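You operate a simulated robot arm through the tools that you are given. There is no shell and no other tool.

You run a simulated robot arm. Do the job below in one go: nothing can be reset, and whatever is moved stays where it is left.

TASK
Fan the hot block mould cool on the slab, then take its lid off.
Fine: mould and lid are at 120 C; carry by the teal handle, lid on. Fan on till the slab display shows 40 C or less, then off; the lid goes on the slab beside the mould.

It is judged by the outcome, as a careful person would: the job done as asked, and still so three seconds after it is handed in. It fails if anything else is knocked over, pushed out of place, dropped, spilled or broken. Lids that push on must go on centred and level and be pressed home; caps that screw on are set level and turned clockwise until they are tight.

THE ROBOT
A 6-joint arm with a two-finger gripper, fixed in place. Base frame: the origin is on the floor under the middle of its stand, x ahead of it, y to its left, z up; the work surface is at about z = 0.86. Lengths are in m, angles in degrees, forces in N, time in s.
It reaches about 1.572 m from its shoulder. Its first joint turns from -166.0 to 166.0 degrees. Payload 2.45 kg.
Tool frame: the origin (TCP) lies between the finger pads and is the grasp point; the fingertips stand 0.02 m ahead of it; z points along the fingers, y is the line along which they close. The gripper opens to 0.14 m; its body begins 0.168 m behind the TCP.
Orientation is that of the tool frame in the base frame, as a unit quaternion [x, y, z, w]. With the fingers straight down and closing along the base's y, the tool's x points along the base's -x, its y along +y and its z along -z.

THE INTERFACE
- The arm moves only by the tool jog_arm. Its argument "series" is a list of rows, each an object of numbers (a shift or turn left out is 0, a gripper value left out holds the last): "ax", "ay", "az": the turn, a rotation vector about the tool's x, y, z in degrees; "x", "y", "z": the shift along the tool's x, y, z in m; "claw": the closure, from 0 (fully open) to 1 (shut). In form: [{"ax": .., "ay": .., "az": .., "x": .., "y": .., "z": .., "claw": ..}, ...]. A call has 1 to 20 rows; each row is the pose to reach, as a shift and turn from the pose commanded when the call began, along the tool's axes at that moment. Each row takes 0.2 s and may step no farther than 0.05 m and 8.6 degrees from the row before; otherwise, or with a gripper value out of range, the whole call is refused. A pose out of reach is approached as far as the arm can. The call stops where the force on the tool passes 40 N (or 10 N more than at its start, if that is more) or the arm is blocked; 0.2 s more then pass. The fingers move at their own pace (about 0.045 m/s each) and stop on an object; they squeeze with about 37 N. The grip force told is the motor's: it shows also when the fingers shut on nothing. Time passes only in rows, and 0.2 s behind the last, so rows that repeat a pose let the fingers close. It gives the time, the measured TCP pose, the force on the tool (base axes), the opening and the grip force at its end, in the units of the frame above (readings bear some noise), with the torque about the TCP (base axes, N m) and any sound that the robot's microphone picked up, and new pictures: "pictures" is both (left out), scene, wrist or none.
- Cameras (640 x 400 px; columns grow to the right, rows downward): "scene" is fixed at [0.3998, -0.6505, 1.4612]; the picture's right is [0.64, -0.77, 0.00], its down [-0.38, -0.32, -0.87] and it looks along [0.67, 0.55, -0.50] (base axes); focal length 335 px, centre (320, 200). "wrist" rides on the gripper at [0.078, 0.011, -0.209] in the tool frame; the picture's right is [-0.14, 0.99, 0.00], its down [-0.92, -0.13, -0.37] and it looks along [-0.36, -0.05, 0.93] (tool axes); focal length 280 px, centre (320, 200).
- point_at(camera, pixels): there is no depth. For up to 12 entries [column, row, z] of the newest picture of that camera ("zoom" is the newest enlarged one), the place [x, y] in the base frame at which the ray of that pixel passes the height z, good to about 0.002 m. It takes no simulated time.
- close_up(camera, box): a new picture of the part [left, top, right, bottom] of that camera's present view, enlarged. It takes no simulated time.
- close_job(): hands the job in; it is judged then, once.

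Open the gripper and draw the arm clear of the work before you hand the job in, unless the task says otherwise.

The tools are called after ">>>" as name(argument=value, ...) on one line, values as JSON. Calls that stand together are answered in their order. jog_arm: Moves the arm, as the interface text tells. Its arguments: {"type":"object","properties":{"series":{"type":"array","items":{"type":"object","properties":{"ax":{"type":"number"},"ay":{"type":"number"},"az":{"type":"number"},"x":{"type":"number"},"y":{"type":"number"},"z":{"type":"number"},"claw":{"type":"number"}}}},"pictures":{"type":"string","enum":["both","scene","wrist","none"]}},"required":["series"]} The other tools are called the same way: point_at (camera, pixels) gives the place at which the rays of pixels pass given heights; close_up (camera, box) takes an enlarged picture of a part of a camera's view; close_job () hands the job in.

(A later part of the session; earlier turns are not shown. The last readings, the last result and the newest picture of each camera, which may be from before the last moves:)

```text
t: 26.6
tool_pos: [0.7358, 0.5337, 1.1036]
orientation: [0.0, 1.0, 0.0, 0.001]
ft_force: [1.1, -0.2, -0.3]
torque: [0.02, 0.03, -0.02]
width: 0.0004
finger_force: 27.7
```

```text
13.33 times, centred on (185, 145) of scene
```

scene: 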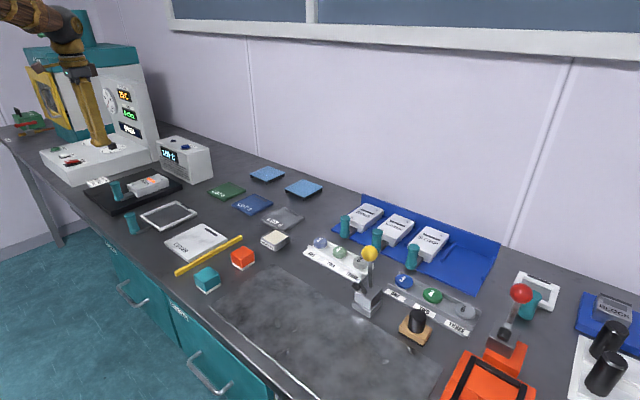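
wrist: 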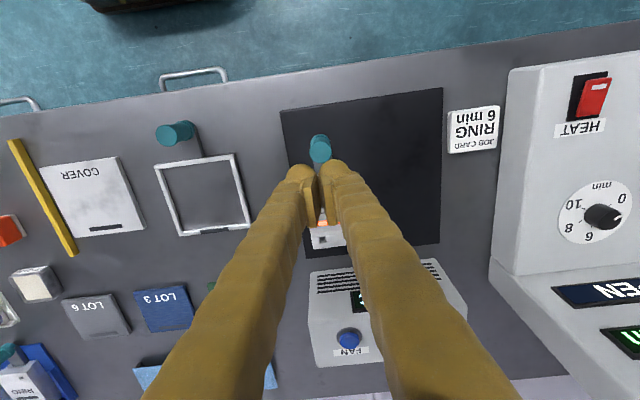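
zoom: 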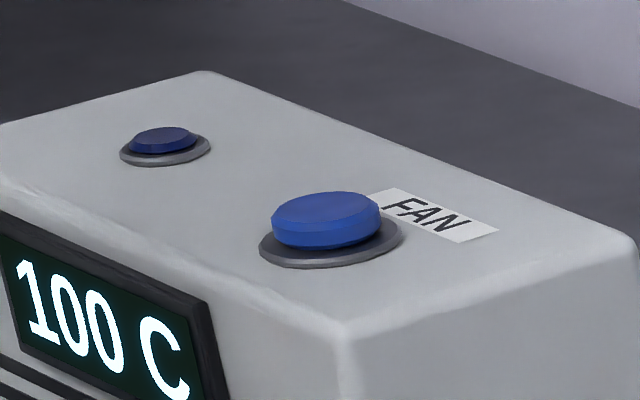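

Button top face centre: wrist (350,341.4), scene (185.4,145.8). Triangulating.

>>> point_at(camera="wrist", pixels=[[350, 341.4, 0.99], [350, 341.4, 1.0], [350, 341.4, 1.01]])

>>> point_at(camera="scene", pixels=[[185.4, 145.8, 0.99], [185.4, 145.8, 1.0], [185.4, 145.8, 1.01]])

```text
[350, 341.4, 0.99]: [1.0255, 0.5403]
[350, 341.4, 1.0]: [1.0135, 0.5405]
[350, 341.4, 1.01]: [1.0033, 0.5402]
```

```text
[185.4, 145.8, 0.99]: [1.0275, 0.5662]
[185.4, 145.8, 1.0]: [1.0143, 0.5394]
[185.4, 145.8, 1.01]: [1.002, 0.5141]
```

Button top ≈(1.0135, 0.540, 1.000). I'll move the shut fingers above it, with tips about 5 cm clear.

>>> jog_arm(series=[{"x": -0.02, "y": 0.001}, {"x": -0.055, "y": 0.002}, {"x": -0.1, "y": 0.003}, {"x": -0.145, "y": 0.004}, {"x": -0.19, "y": 0.005}, {"x": -0.23, "y": 0.006}, {"x": -0.26, "y": 0.0065, "z": 0.01}, {"x": -0.275, "y": 0.0065, "z": 0.025}, {"x": -0.278, "y": 0.0065, "z": 0.035}, {"x": -0.278, "y": 0.0065, "z": 0.035}])

>>> close_up(camera="scene", box=[130, 100, 230, 170])

```text
t: 28.8
tool_pos: [1.0142, 0.5416, 1.0687]
orientation: [0.0, 1.0, 0.001, 0.001]
ft_force: [0.0, 0.5, 0.1]
torque: [0.02, -0.02, -0.03]
width: 0.0001
finger_force: 29.6
```

scene: 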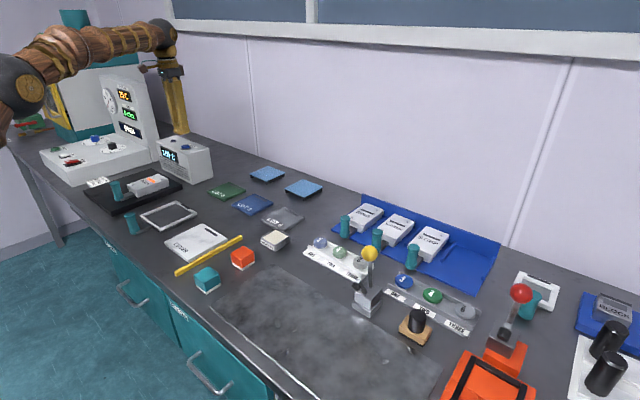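
wrist: 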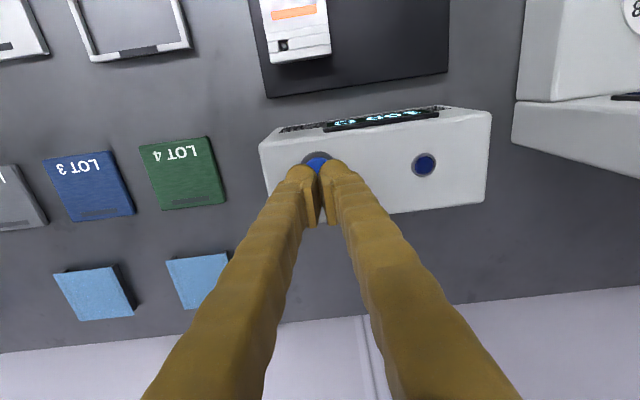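

```text
5.71 times, centred on (180, 135) of scene
```

zoom: 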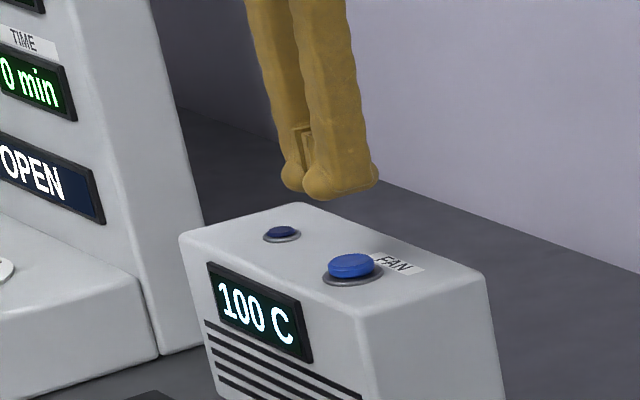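

Checking the button centre at wrist (317,161) against the TCP.

>>> close_up(camera="wrist", box=[270, 130, 370, 200])

>>> point_at(camera="wrist", pixels=[[317, 162, 1.0], [317, 158, 1.0], [303, 160, 0.993], [332, 158, 0.993]])

```text
5.71 times, centred on (320, 165) of wrist
```

zoom: 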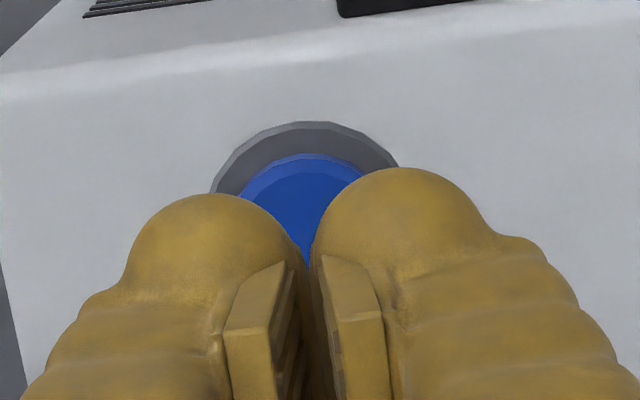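

```text
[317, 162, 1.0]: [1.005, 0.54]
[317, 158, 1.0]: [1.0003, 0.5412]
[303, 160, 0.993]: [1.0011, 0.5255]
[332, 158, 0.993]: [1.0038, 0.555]
```

Alignment is good: button centre ≈(1.0135, 0.5405). I'll descend to just above, then press in small steps while watching force and sound.

>>> jog_arm(series=[{"z": 0.02}, {"z": 0.035}, {"z": 0.043}, {"z": 0.046}, {"z": 0.048}, {"z": 0.05}, {"z": 0.051}], pictures="scene")

>>> close_up(camera="scene", box=[130, 100, 230, 170])

```text
t: 30.4
tool_pos: [1.015, 0.5413, 1.0203]
orientation: [0.0, 1.0, 0.0, 0.001]
ft_force: [0.2, 1.0, 2.8]
torque: [0.0, 0.02, 0.01]
width: 0.0061
finger_force: 29.1
heard: click
```

scene: 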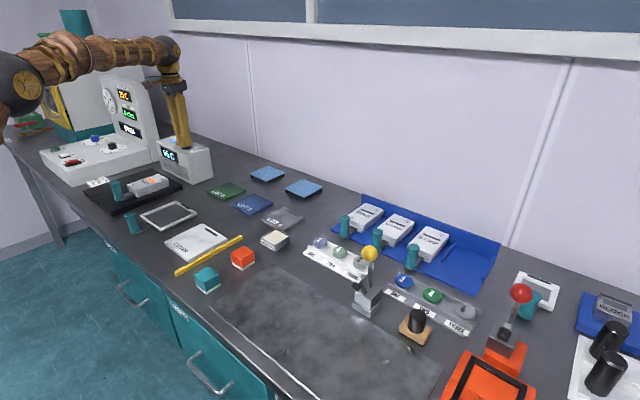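

```text
5.71 times, centred on (180, 135) of scene
```

zoom: 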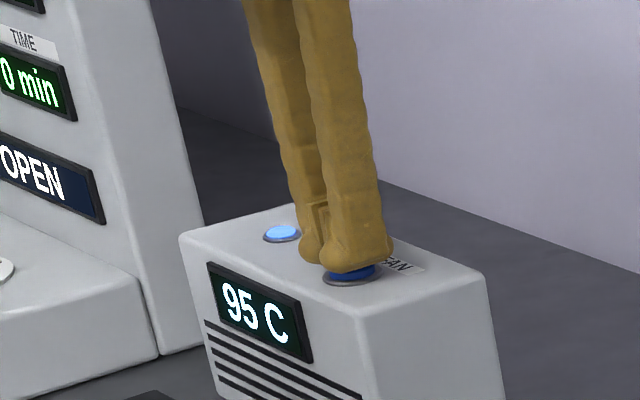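

Click heard and the lamp is lit (fan on), display 95 C. I'll lift off the button straight up.

>>> jog_arm(series=[{"z": -0.01}, {"z": -0.03}, {"z": -0.05}, {"z": -0.05}, {"z": -0.05}], pictures="scene")

>>> close_up(camera="scene", box=[130, 100, 230, 170])

```text
t: 31.6
tool_pos: [1.0151, 0.5418, 1.0706]
orientation: [0.0, 1.0, 0.0, 0.001]
ft_force: [0.9, 1.0, 0.5]
torque: [0.02, 0.01, 0.04]
width: 0.0
finger_force: 29.4
```

scene: 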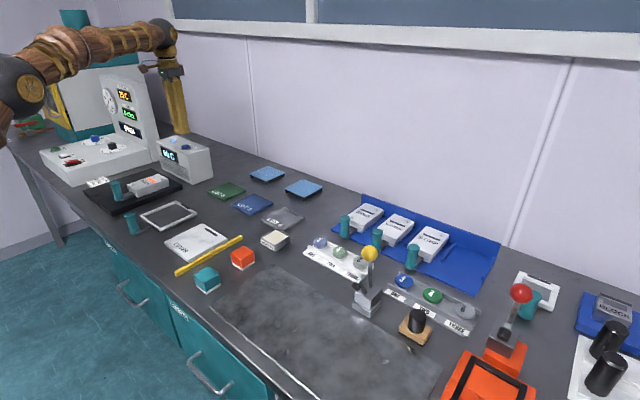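

```text
5.71 times, centred on (180, 135) of scene
```

zoom: 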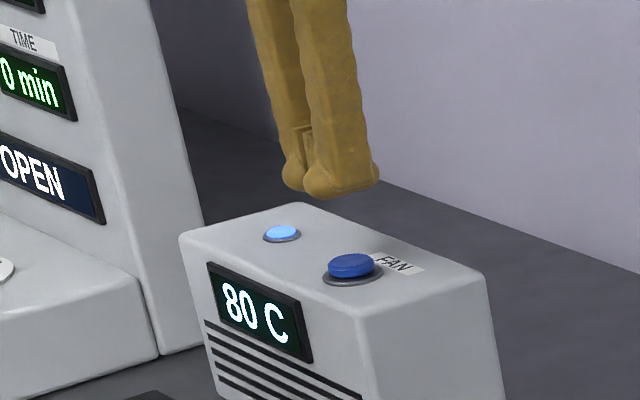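

The fan is running (lamp lit) and the display shows 80 C. I'll wait in place.

>>> jog_arm(series=[{"z": 0}, {"z": 0}, {"z": 0}, {"z": 0}, {"z": 0}, {"z": 0}, {"z": 0}, {"z": 0}, {"z": 0}, {"z": 0}, {"z": 0}, {"z": 0}, {"z": 0}, {"z": 0}, {"z": 0}], pictures="none")

>>> close_up(camera="scene", box=[130, 100, 230, 170])

```text
t: 34.8
tool_pos: [1.0152, 0.5422, 1.07]
orientation: [0.0, 1.0, -0.001, 0.001]
ft_force: [0.8, -0.5, -0.2]
torque: [0.02, 0.03, 0.02]
width: 0.0
finger_force: 29.5
```

```text
5.71 times, centred on (180, 135) of scene
```

zoom: 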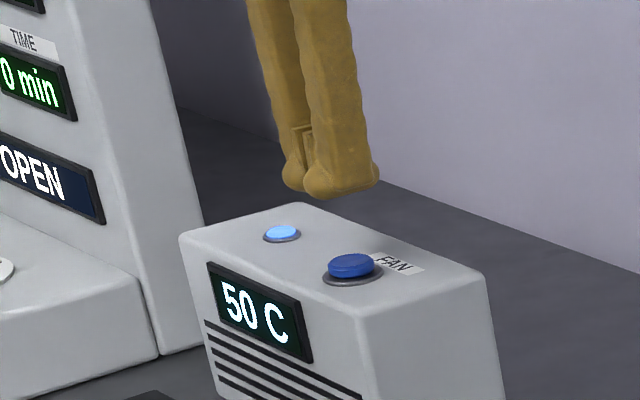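

Display is 50 C; waiting further in place.

>>> jog_arm(series=[{"z": 0}, {"z": 0}, {"z": 0}, {"z": 0}, {"z": 0}, {"z": 0}, {"z": 0}, {"z": 0}, {"z": 0}, {"z": 0}, {"z": 0}, {"z": 0}, {"z": 0}], pictures="none")

>>> close_up(camera="scene", box=[130, 100, 230, 170])

```text
t: 37.6
tool_pos: [1.0155, 0.5409, 1.0704]
orientation: [0.0, 1.0, 0.0, 0.001]
ft_force: [0.0, -0.1, 0.1]
torque: [0.02, 0.01, -0.01]
width: 0.0002
finger_force: 29.1
```

```text
5.71 times, centred on (180, 135) of scene
```

zoom: 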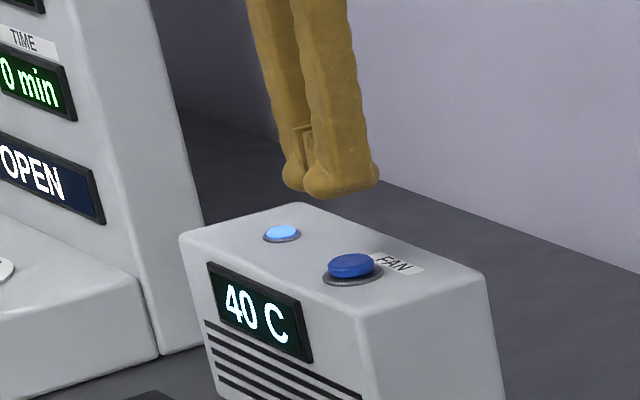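

Display shows 40 C; since it seems to step by 5, I'll wait a little longer for margin before switching off.

>>> jog_arm(series=[{"z": 0}, {"z": 0}, {"z": 0}, {"z": 0}, {"z": 0}, {"z": 0}, {"z": 0}, {"z": 0}, {"z": 0}, {"z": 0}, {"z": 0}], pictures="none")

>>> close_up(camera="scene", box=[130, 100, 230, 170])

```text
t: 40.0
tool_pos: [1.0153, 0.5408, 1.0711]
orientation: [0.0, 1.0, 0.0, 0.001]
ft_force: [0.9, -0.1, 0.3]
torque: [-0.02, 0.0, 0.01]
width: 0.0
finger_force: 29.1
```

```text
5.71 times, centred on (180, 135) of scene
```

zoom: 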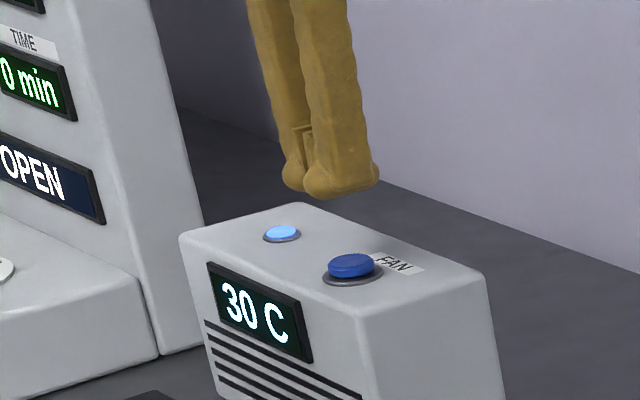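

Display reads 30 C. Now press the button again to switch the fan off, using the same stroke.

>>> jog_arm(series=[{"z": 0.02}, {"z": 0.035}, {"z": 0.042}, {"z": 0.045}, {"z": 0.047}, {"z": 0.049}, {"z": 0.05}], pictures="none")

>>> close_up(camera="scene", box=[130, 100, 230, 170])

```text
t: 41.6
tool_pos: [1.0143, 0.5404, 1.0186]
orientation: [-0.001, 1.0, 0.001, 0.001]
ft_force: [-0.4, 0.4, 1.5]
torque: [0.03, 0.01, 0.0]
width: 0.0059
finger_force: 29.1
heard: click
```

```text
5.71 times, centred on (180, 135) of scene
```

zoom: 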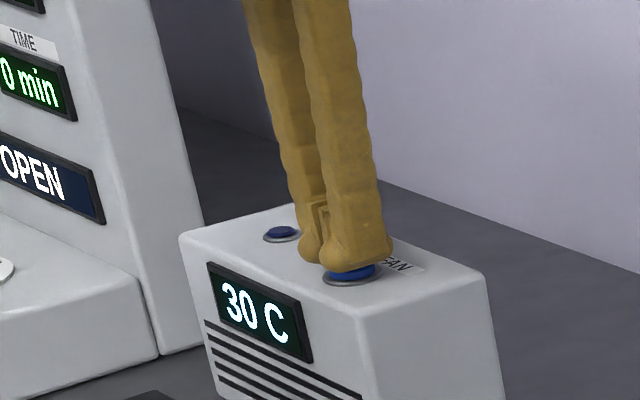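

Click, lamp dark: fan is off at 30 C. I'll rise, then draw back over the slab and open the fingers to view the lid.

>>> jog_arm(series=[{"z": -0.01}, {"z": -0.035}, {"z": -0.07}, {"z": -0.1}, {"z": -0.11, "x": 0.03}, {"z": -0.11, "x": 0.07}, {"z": -0.11, "x": 0.11}, {"z": -0.11, "x": 0.15}, {"z": -0.11, "x": 0.19}, {"z": -0.11, "x": 0.22, "claw": 0}, {"z": -0.11, "x": 0.24, "claw": 0}, {"z": -0.11, "x": 0.25, "claw": 0}, {"z": -0.11, "x": 0.25, "claw": 0}, {"z": -0.11, "x": 0.25, "claw": 0}, {"z": -0.11, "x": 0.25, "claw": 0}, {"z": -0.11, "x": 0.25, "claw": 0}, {"z": -0.11, "x": 0.25, "claw": 0}])

>>> close_up(camera="wrist", box=[270, 120, 430, 260])

>>> close_up(camera="scene", box=[80, 140, 220, 220])

```text
t: 45.2
tool_pos: [0.7649, 0.5423, 1.1276]
orientation: [-0.001, 1.0, 0.0, 0.0]
ft_force: [-0.1, 0.1, -0.3]
torque: [0.03, 0.02, 0.0]
width: 0.1401
finger_force: 0.0
```

scene: 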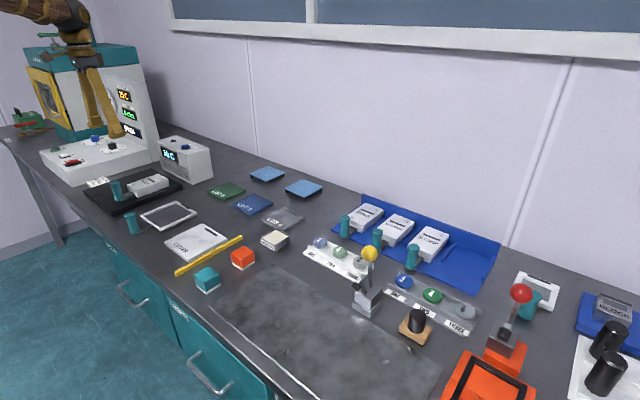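
wrist: 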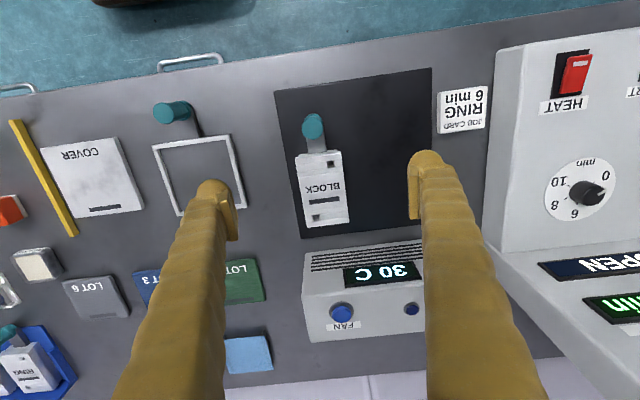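

```text
2.86 times, centred on (350, 190) of wrist
```

zoom: 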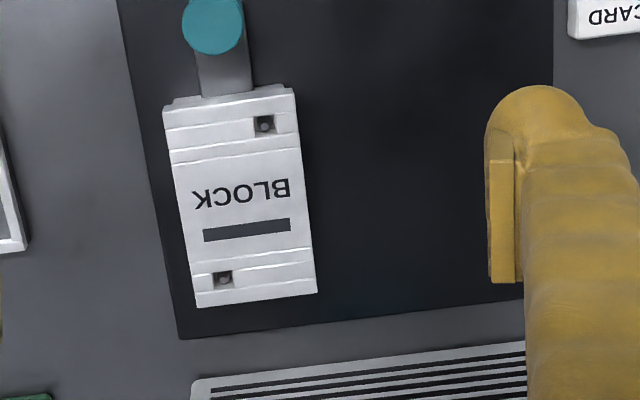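

```text
4.57 times, centred on (150, 180) of scene
```

zoom: 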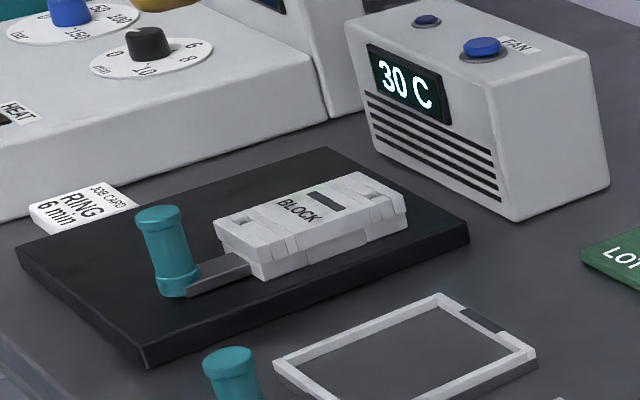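

The stripe is dark (cool). I'll zoom on the lid/base seam to see where to grip.

>>> close_up(camera="scene", box=[120, 170, 176, 206])

>>> point_at(camera="wrist", pixels=[[295.5, 156.7, 0.912], [341, 152, 0.912], [348.5, 221.5, 0.912], [307.5, 227, 0.912], [313.7, 128, 0.95], [331, 164, 0.912], [316.5, 217, 0.912]])

```text
11.11 times, centred on (148, 188) of scene
```

zoom: 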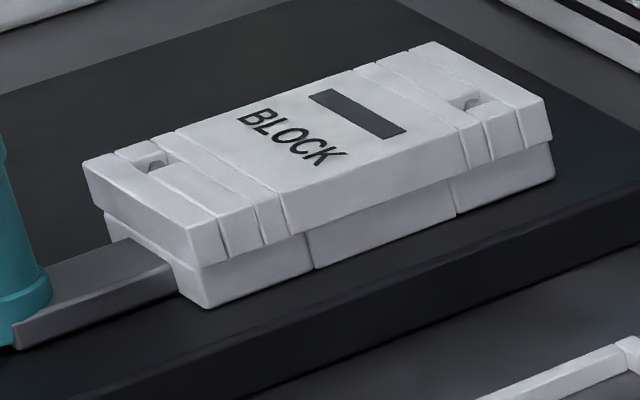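

```text
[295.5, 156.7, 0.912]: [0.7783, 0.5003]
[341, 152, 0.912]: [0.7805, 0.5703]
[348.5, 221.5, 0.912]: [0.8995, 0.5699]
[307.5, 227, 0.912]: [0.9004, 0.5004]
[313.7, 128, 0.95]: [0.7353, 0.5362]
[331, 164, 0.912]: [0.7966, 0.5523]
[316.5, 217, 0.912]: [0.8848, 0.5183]
```

The lid overhangs the base all round, with centre ≈(0.840, 0.535) and width ≈0.07. I'll triangulate its top and bottom heights using the near corner.

>>> point_at(camera="scene", pixels=[[136.3, 190.5, 0.908], [136.3, 190.5, 0.914], [136.3, 190.5, 0.92], [136.9, 194.1, 0.895], [136.9, 194.1, 0.9], [137.6, 197.6, 0.88], [137.6, 197.6, 0.884], [168.7, 178.7, 0.914]])

>>> point_at(camera="wrist", pixels=[[295.5, 156.7, 0.908], [295.5, 156.7, 0.914], [295.5, 156.7, 0.92]])

```text
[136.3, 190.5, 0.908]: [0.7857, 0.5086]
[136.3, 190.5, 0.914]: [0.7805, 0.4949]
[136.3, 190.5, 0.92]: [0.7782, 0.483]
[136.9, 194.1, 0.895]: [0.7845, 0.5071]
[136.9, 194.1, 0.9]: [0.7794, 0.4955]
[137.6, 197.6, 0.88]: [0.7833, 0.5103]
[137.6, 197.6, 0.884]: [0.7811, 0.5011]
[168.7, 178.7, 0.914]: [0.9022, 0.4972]
```

```text
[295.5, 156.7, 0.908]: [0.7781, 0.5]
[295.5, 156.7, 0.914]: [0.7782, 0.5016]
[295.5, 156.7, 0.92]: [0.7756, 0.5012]
```

Lid spans z≈0.898–0.912 with no yaw. I'll move above its centre (0.840, 0.535) at z≈1.0, narrowing the opening to 0.10.

>>> jog_arm(series=[{"x": -0.025, "y": -0.002, "z": 0.01, "claw": 0.286}, {"x": -0.05, "y": -0.005, "z": 0.03, "claw": 0.286}, {"x": -0.07, "y": -0.007, "z": 0.06, "claw": 0.286}, {"x": -0.075, "y": -0.007, "z": 0.09, "claw": 0.286}, {"x": -0.075, "y": -0.007, "z": 0.12, "claw": 0.286}, {"x": -0.075, "y": -0.007, "z": 0.13, "claw": 0.286}, {"x": -0.075, "y": -0.007, "z": 0.13, "claw": 0.286}])

>>> close_up(camera="scene", box=[80, 130, 220, 220])

>>> close_up(camera="wrist", box=[240, 80, 400, 240])

```text
t: 46.8
tool_pos: [0.8404, 0.5346, 1.0001]
orientation: [-0.001, 1.0, 0.0, 0.001]
ft_force: [0.6, -0.8, -0.2]
torque: [-0.02, 0.02, 0.01]
width: 0.1001
finger_force: 0.1
```

scene: 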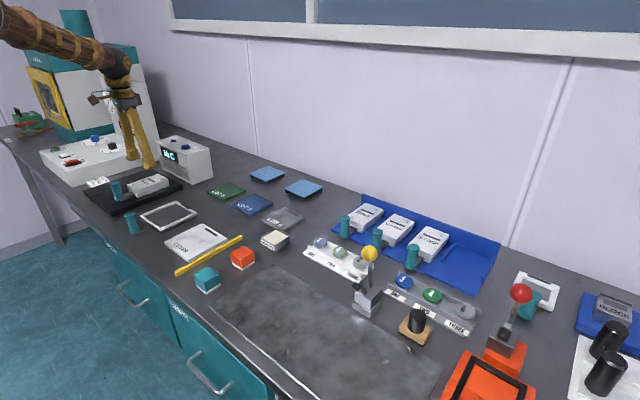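
wrist: 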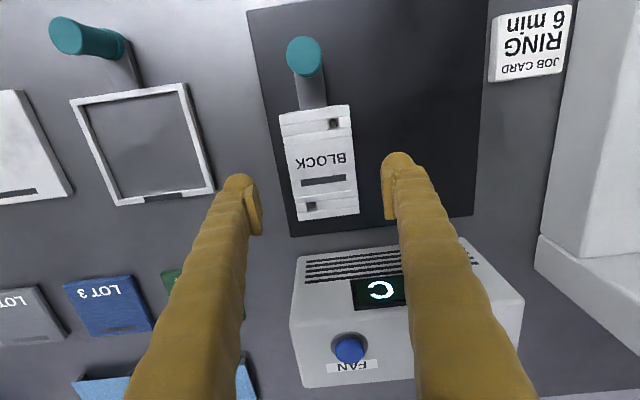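

```text
4.44 times, centred on (150, 175) of scene
```

zoom: 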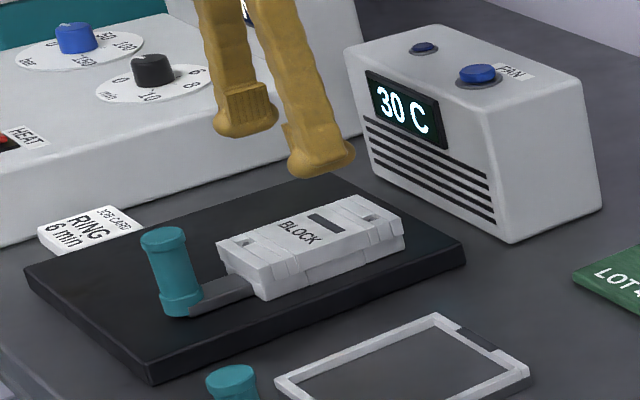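

```text
2.50 times, centred on (320, 160) of wrist
```

zoom: 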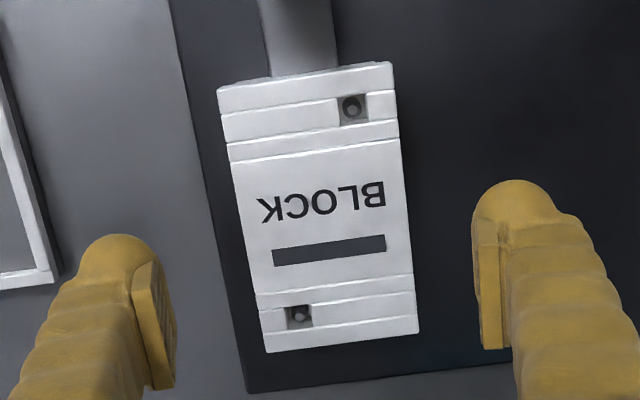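

Re-checking the lid corners from here, wrist (279,115), (348,105), (359,213), (299,221), at z 0.912.

>>> point_at(camera="wrist", pixels=[[279.2, 115.2, 0.912], [348.4, 104.8, 0.912], [359.2, 213.2, 0.912], [298.8, 220.8, 0.912]])

```text
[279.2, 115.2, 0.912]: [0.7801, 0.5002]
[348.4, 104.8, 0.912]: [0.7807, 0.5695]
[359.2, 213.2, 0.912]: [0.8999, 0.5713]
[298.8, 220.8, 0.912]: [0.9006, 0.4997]
```

Lid centre (0.840, 0.535) matches the TCP. Descending to z≈0.907 with 15 mm clearance each side.

>>> jog_arm(series=[{"z": 0.03}, {"z": 0.055}, {"z": 0.075}, {"z": 0.087}, {"z": 0.093}, {"z": 0.093}])

>>> close_up(camera="scene", box=[80, 130, 220, 220])

```text
t: 48.2
tool_pos: [0.8387, 0.5348, 0.9061]
orientation: [-0.001, 1.0, 0.0, 0.001]
ft_force: [0.0, -0.4, 0.8]
torque: [-0.03, 0.05, 0.0]
width: 0.0999
finger_force: 0.1
```

scene: 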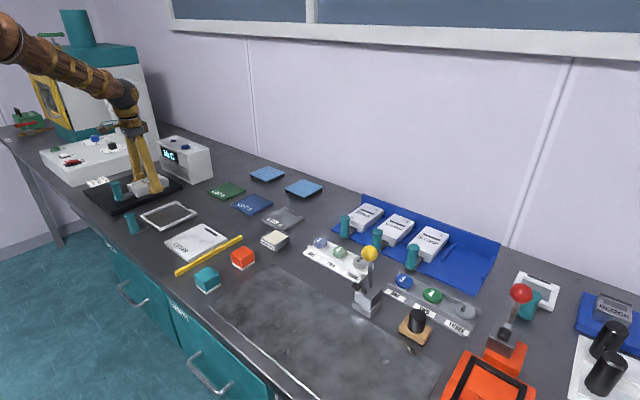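
wrist: 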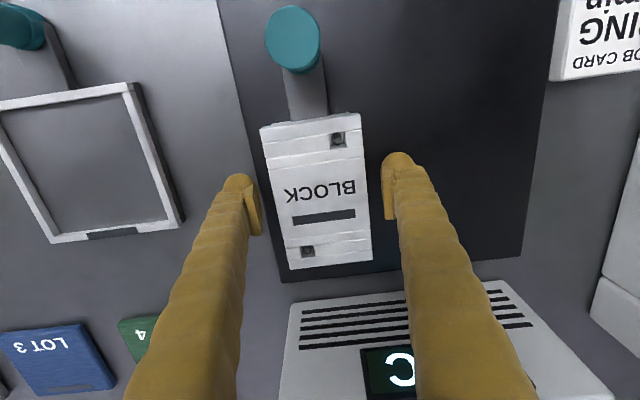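

```text
4.44 times, centred on (150, 175) of scene
```

zoom: 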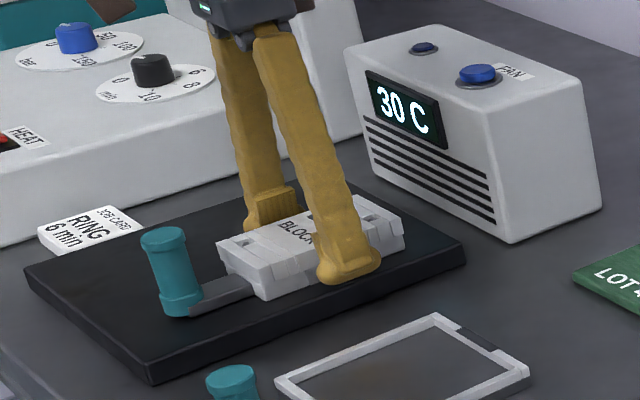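

Fingers straddle the lid sides. Closing on the lid.

>>> jog_arm(series=[{"claw": 0.4}, {"claw": 0.5}, {"claw": 0.6}, {"claw": 0.7}, {"claw": 0.8}, {"claw": 1}, {"claw": 1}, {"claw": 1}])

>>> close_up(camera="scene", box=[110, 160, 190, 210])

```text
t: 50.0
tool_pos: [0.8389, 0.5346, 0.9065]
orientation: [0.0, 1.0, 0.0, 0.0]
ft_force: [1.7, 2.1, 4.8]
torque: [0.01, 0.06, -0.03]
width: 0.0716
finger_force: 36.8
```

scene: 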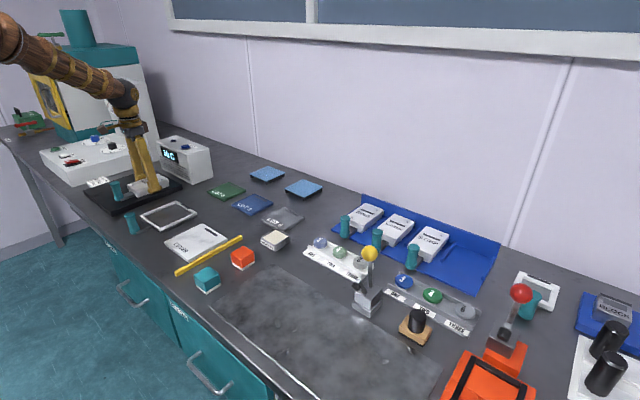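
wrist: 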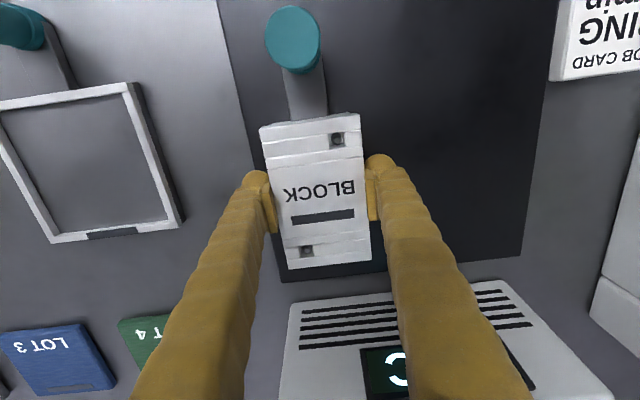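

```text
8.00 times, centred on (150, 185) of scene
```

zoom: 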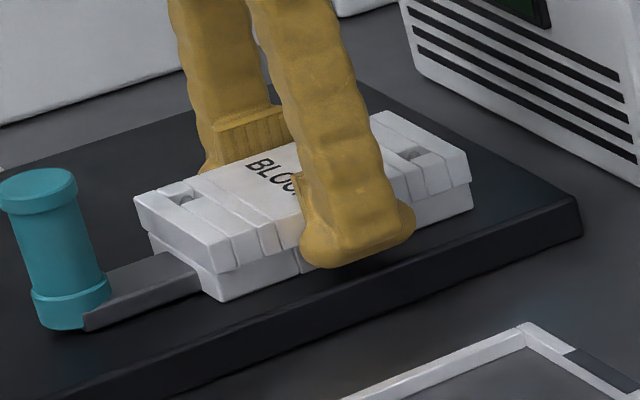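

Lid gripped (width 0.0716, 37 N). I'll lift slowly a few millimetres and check that only the lid comes.

>>> jog_arm(series=[{"z": -0.002}, {"z": -0.004}, {"z": -0.007}, {"z": -0.01}, {"z": -0.01}])

>>> close_up(camera="scene", box=[110, 160, 190, 210])

```text
t: 51.2
tool_pos: [0.8384, 0.534, 0.9153]
orientation: [0.0, 1.0, -0.001, 0.001]
ft_force: [0.8, 0.5, -2.7]
torque: [-0.02, -0.01, 0.0]
width: 0.0714
finger_force: 37.2
```

scene: 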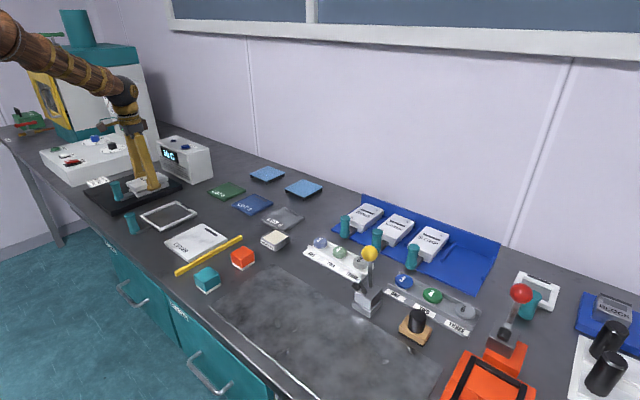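
wrist: 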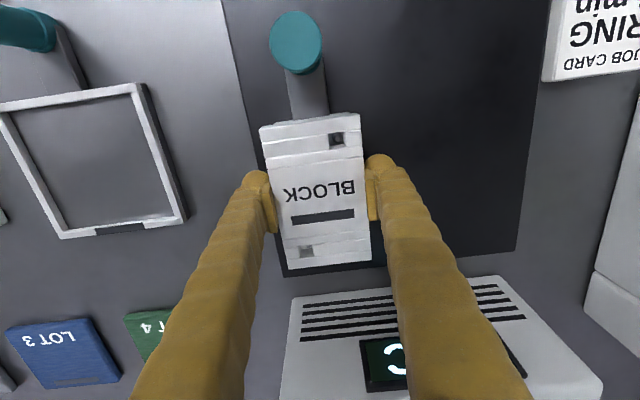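

```text
8.00 times, centred on (150, 185) of scene
```

zoom: 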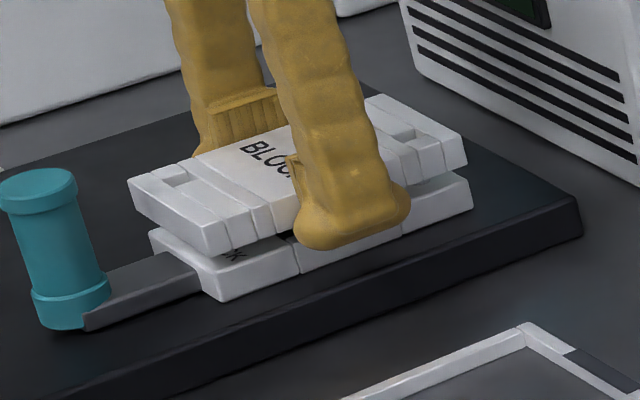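

Only the lid rises (2.7 N). But at this grip the fingertips reach ~11 mm below the lid's underside, so they'd strike the slab before the lid lands; I'll look at the pad geometry to choose a higher grip.

>>> close_up(camera="scene", box=[128, 165, 168, 195])

>>> close_up(camera="wrist", box=[240, 140, 400, 250])

```text
13.33 times, centred on (148, 180) of scene
```

zoom: 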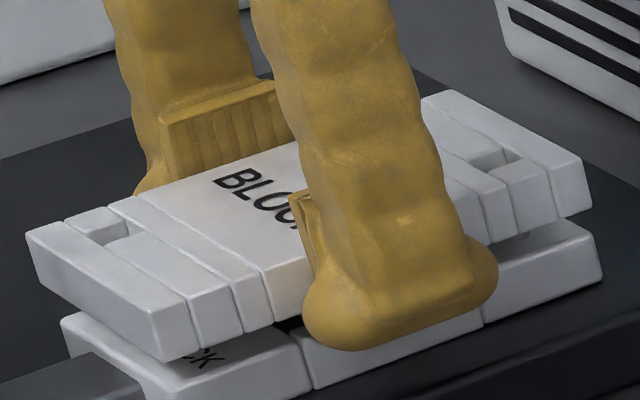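

```text
3.64 times, centred on (320, 195) of wrist
```

zoom: 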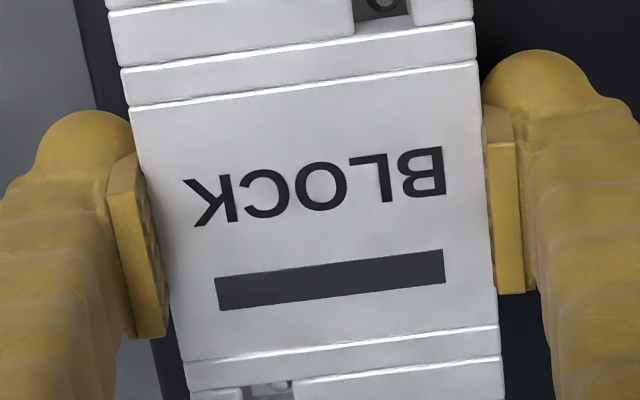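

The pads reach well above the lid, so a higher grip is feasible. I'll set the lid straight back down on its pins first.

>>> jog_arm(series=[{"z": 0.003}, {"z": 0.006}, {"z": 0.008}, {"z": 0.009}, {"z": 0.0095}], pictures="wrist")

>>> close_up(camera="scene", box=[128, 165, 168, 195])

```text
t: 52.4
tool_pos: [0.8386, 0.5354, 0.907]
orientation: [0.0, 1.0, 0.0, 0.001]
ft_force: [-1.5, -1.5, 2.2]
torque: [-0.03, 0.25, 0.06]
width: 0.0717
finger_force: 36.9
```

wrist: 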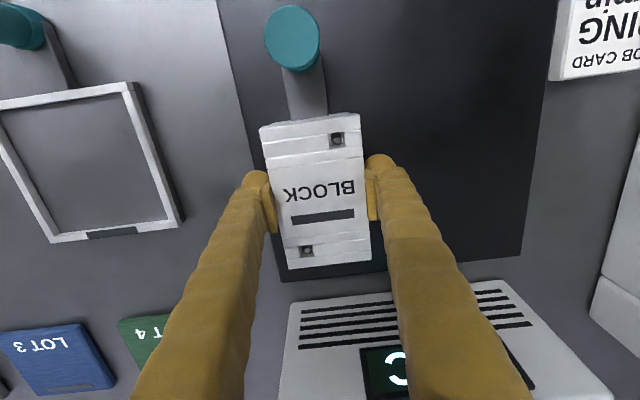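

```text
13.33 times, centred on (148, 180) of scene
```

zoom: 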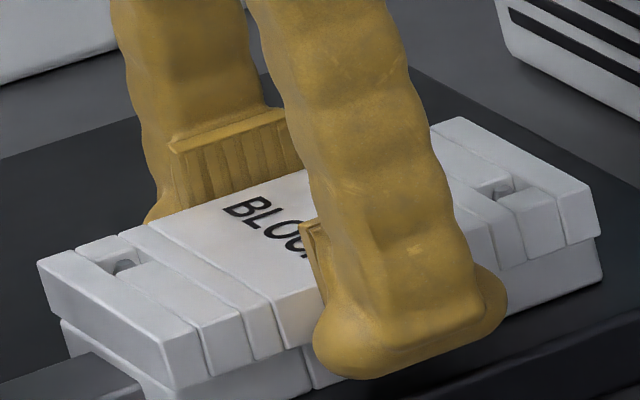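

The lid is seated back on its pins (force now upward +2.2 N). I'll open to 0.10 and then look at the pads.

>>> jog_arm(series=[{"claw": 0.42}, {"claw": 0.35}, {"claw": 0.286}, {"claw": 0.286}, {"claw": 0.286}, {"claw": 0.286, "z": -0.006}, {"claw": 0.286, "z": -0.0115}, {"claw": 0.286, "z": -0.0115}], pictures="wrist")

>>> close_up(camera="scene", box=[128, 165, 168, 195])

>>> close_up(camera="wrist", box=[230, 130, 410, 250])

```text
t: 54.2
tool_pos: [0.8384, 0.5345, 0.9185]
orientation: [-0.001, 1.0, 0.001, 0.0]
ft_force: [-0.1, -0.3, -1.0]
torque: [0.05, 0.02, -0.01]
width: 0.1001
finger_force: 0.1
```

wrist: 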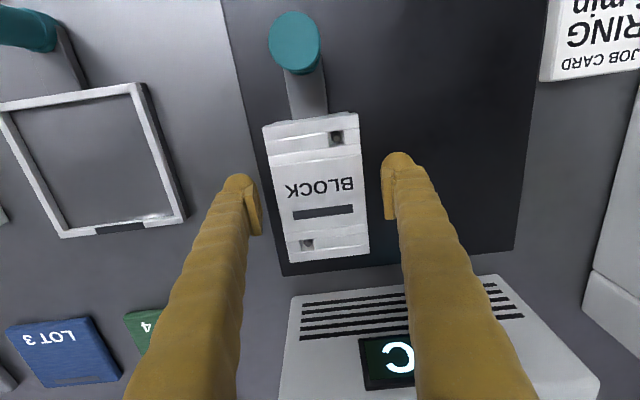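

```text
13.33 times, centred on (148, 180) of scene
```

zoom: 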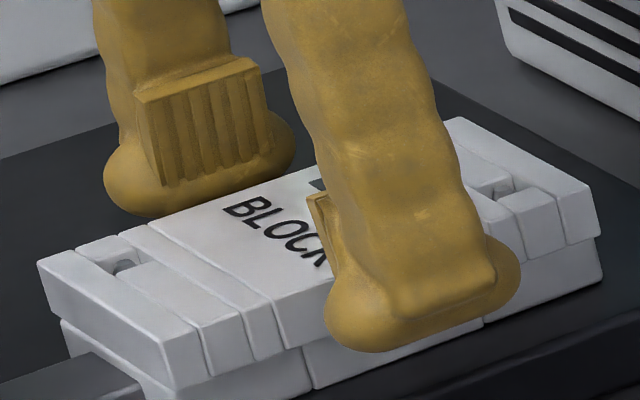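

```text
3.33 times, centred on (320, 190) of wrist
```

zoom: 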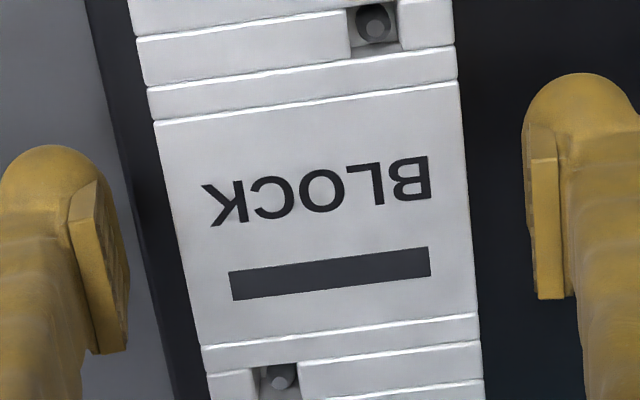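

The pads are ~29 mm tall and end about 9 mm above the tips, so gripping at z≈0.917 gives ~5 mm of pad on the lid with the tips roughly level with its underside. I'll lower 1 mm and close.

>>> jog_arm(series=[{"z": 0.001}, {"z": 0.001, "claw": 0.4}, {"z": 0.001, "claw": 0.5}, {"z": 0.001, "claw": 0.6}, {"z": 0.001, "claw": 0.8}, {"z": 0.001, "claw": 1}, {"z": 0.001, "claw": 1}, {"z": 0.001, "claw": 1}, {"z": 0.001, "claw": 1}], pictures="wrist")

>>> close_up(camera="scene", box=[128, 165, 168, 195])

```text
t: 56.2
tool_pos: [0.8386, 0.5346, 0.9167]
orientation: [0.0, 1.0, 0.0, 0.001]
ft_force: [0.5, 1.9, 1.7]
torque: [0.0, 0.03, 0.0]
width: 0.0711
finger_force: 37.0
```

wrist: 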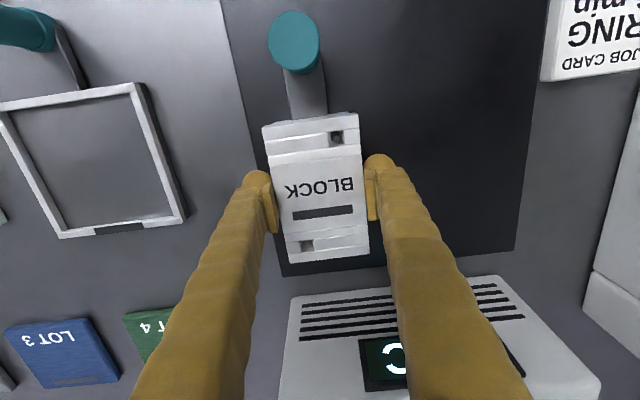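

```text
13.33 times, centred on (148, 180) of scene
```

zoom: 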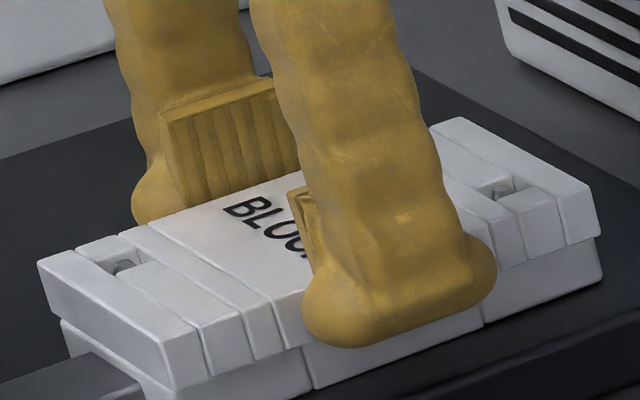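

Gripped at 0.0711 width, 37 N, higher on the lid. I'll lift slowly a centimetre and check it holds level.

>>> jog_arm(series=[{"z": -0.002}, {"z": -0.005}, {"z": -0.009}, {"z": -0.013}, {"z": -0.013}], pictures="wrist")

>>> close_up(camera="scene", box=[120, 160, 176, 200])

```text
t: 57.4
tool_pos: [0.839, 0.5342, 0.9303]
orientation: [0.0, 1.0, 0.0, 0.001]
ft_force: [-0.1, -0.2, -3.1]
torque: [0.02, 0.03, -0.02]
width: 0.0708
finger_force: 36.8
```

wrist: 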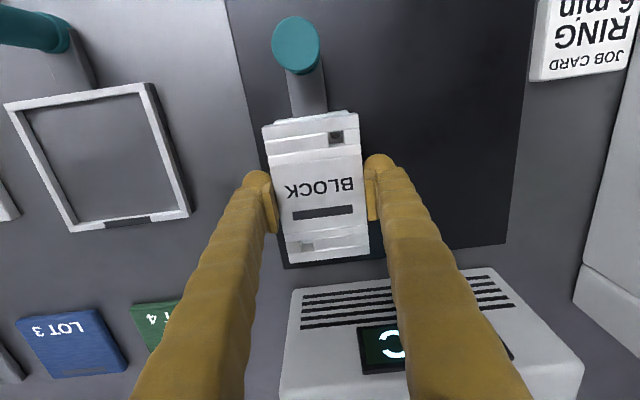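

```text
10.00 times, centred on (148, 180) of scene
```

zoom: 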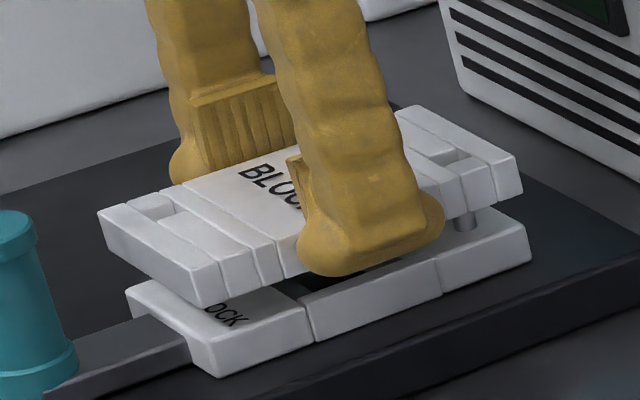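

The lid rides level with a pin visible below it and the base in place. Raising another 5 cm to clear the pins.

>>> jog_arm(series=[{"z": -0.004}, {"z": -0.01}, {"z": -0.018}, {"z": -0.027}, {"z": -0.036}, {"z": -0.044}, {"z": -0.049}, {"z": -0.05}])

>>> close_up(camera="scene", box=[90, 130, 190, 210])

```text
t: 59.2
tool_pos: [0.8382, 0.5345, 0.9797]
orientation: [0.0, 1.0, 0.0, 0.0]
ft_force: [-0.9, -0.3, -1.9]
torque: [0.03, 0.06, -0.01]
width: 0.071
finger_force: 37.0
```

scene: 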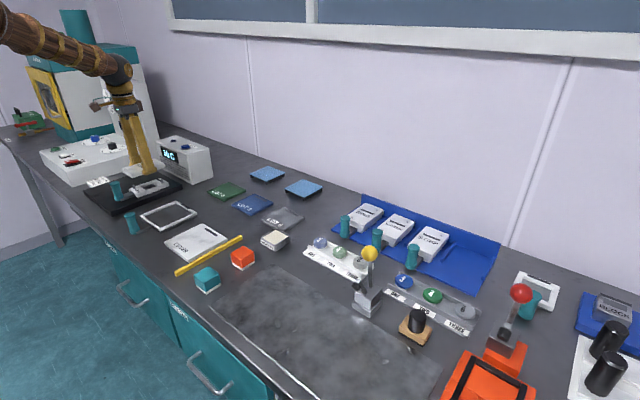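
wrist: 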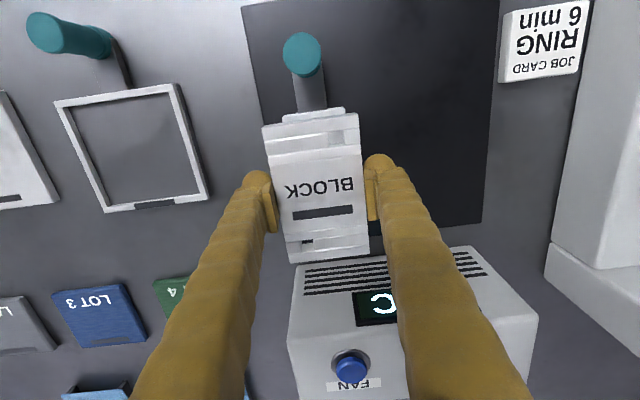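

```text
5.00 times, centred on (140, 170) of scene
```

zoom: 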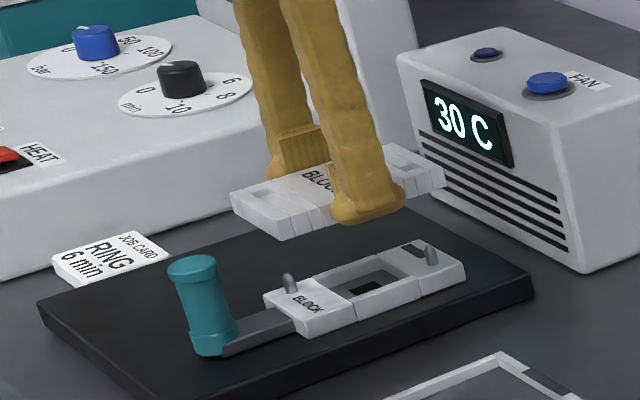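

The base and handle stayed put; lid is clear at z≈0.98. Before moving left I'll check clearance to the press (wrist edges near (548,245), (600,270)) and job card.

>>> point_at(camera="wrist", pixels=[[546, 245, 0.86], [546, 245, 0.9], [605, 265, 0.93], [545, 275, 0.86], [638, 310, 0.86], [498, 82, 0.86], [580, 70, 0.86], [590, 20, 0.93]])

>>> point_at(camera="scene", pixels=[[158, 160, 0.86], [144, 80, 1.1], [144, 80, 1.2], [157, 150, 0.92], [157, 150, 0.88], [78, 186, 0.86]])

>>> close_up(camera="scene", box=[40, 60, 220, 200])

```text
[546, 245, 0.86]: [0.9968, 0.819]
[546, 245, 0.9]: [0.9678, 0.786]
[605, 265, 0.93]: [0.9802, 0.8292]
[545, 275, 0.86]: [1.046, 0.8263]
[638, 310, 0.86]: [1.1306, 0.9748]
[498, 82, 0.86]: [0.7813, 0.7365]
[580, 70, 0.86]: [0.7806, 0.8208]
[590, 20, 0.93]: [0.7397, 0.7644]
```

```text
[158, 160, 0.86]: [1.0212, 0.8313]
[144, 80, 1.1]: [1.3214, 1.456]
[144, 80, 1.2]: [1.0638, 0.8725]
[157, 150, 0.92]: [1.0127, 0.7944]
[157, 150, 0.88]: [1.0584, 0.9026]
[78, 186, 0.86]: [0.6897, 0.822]
```

```text
2.86 times, centred on (130, 130) of scene
```

zoom: 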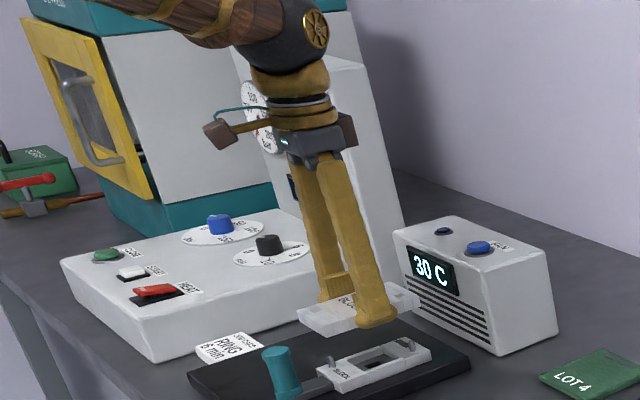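

Press edge is at y≈0.82, giving ample room. I'll move the lid 0.127 m left (to y≈0.662), keeping height.

>>> jog_arm(series=[{"y": 0.005}, {"y": 0.016}, {"y": 0.032}, {"y": 0.05}, {"y": 0.069}, {"y": 0.088}, {"y": 0.105}, {"y": 0.118}, {"y": 0.125}, {"y": 0.1275}, {"y": 0.1275}])

>>> close_up(camera="scene", box=[80, 130, 180, 210])

>>> close_up(camera="wrist", box=[200, 60, 440, 280])

```text
t: 61.6
tool_pos: [0.8375, 0.6609, 0.9803]
orientation: [-0.001, 1.0, 0.0, 0.001]
ft_force: [-0.1, 0.2, -2.1]
torque: [0.04, 0.01, -0.05]
width: 0.071
finger_force: 36.7
```

scene: 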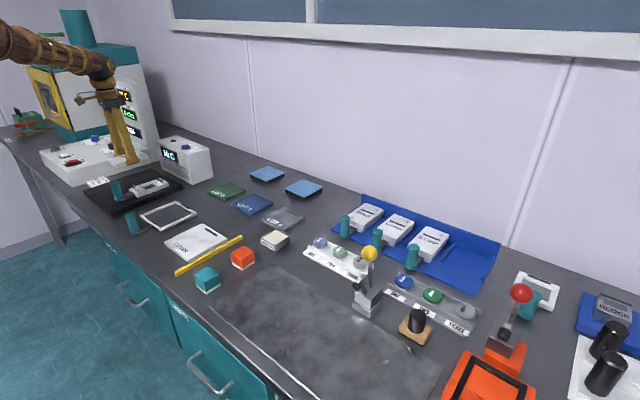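
wrist: 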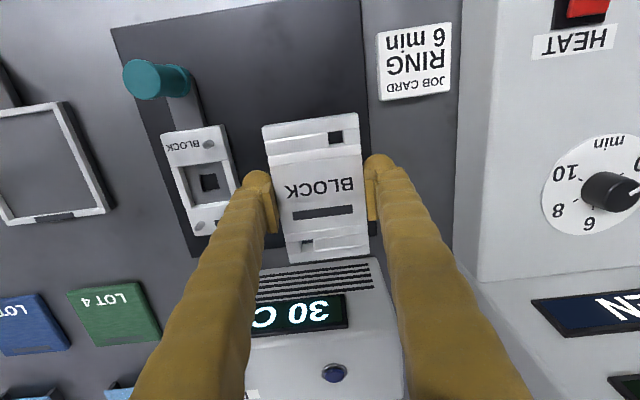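

```text
5.00 times, centred on (130, 170) of scene
```

zoom: 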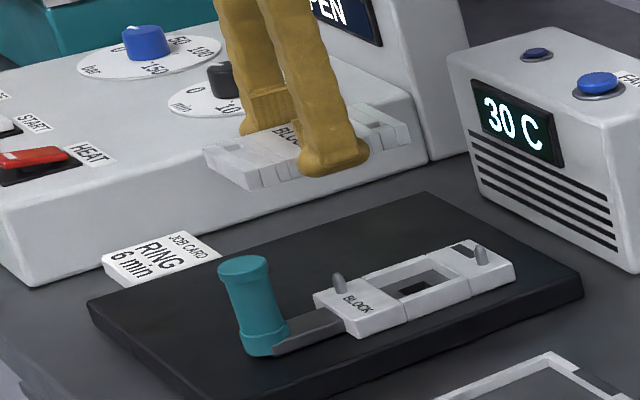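

```text
1.82 times, centred on (320, 170) of wrist
```

zoom: 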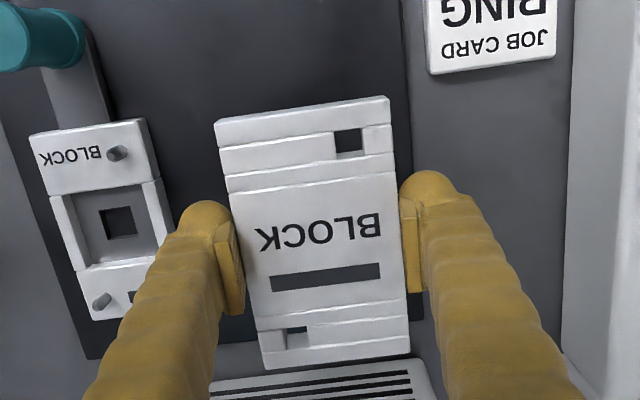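

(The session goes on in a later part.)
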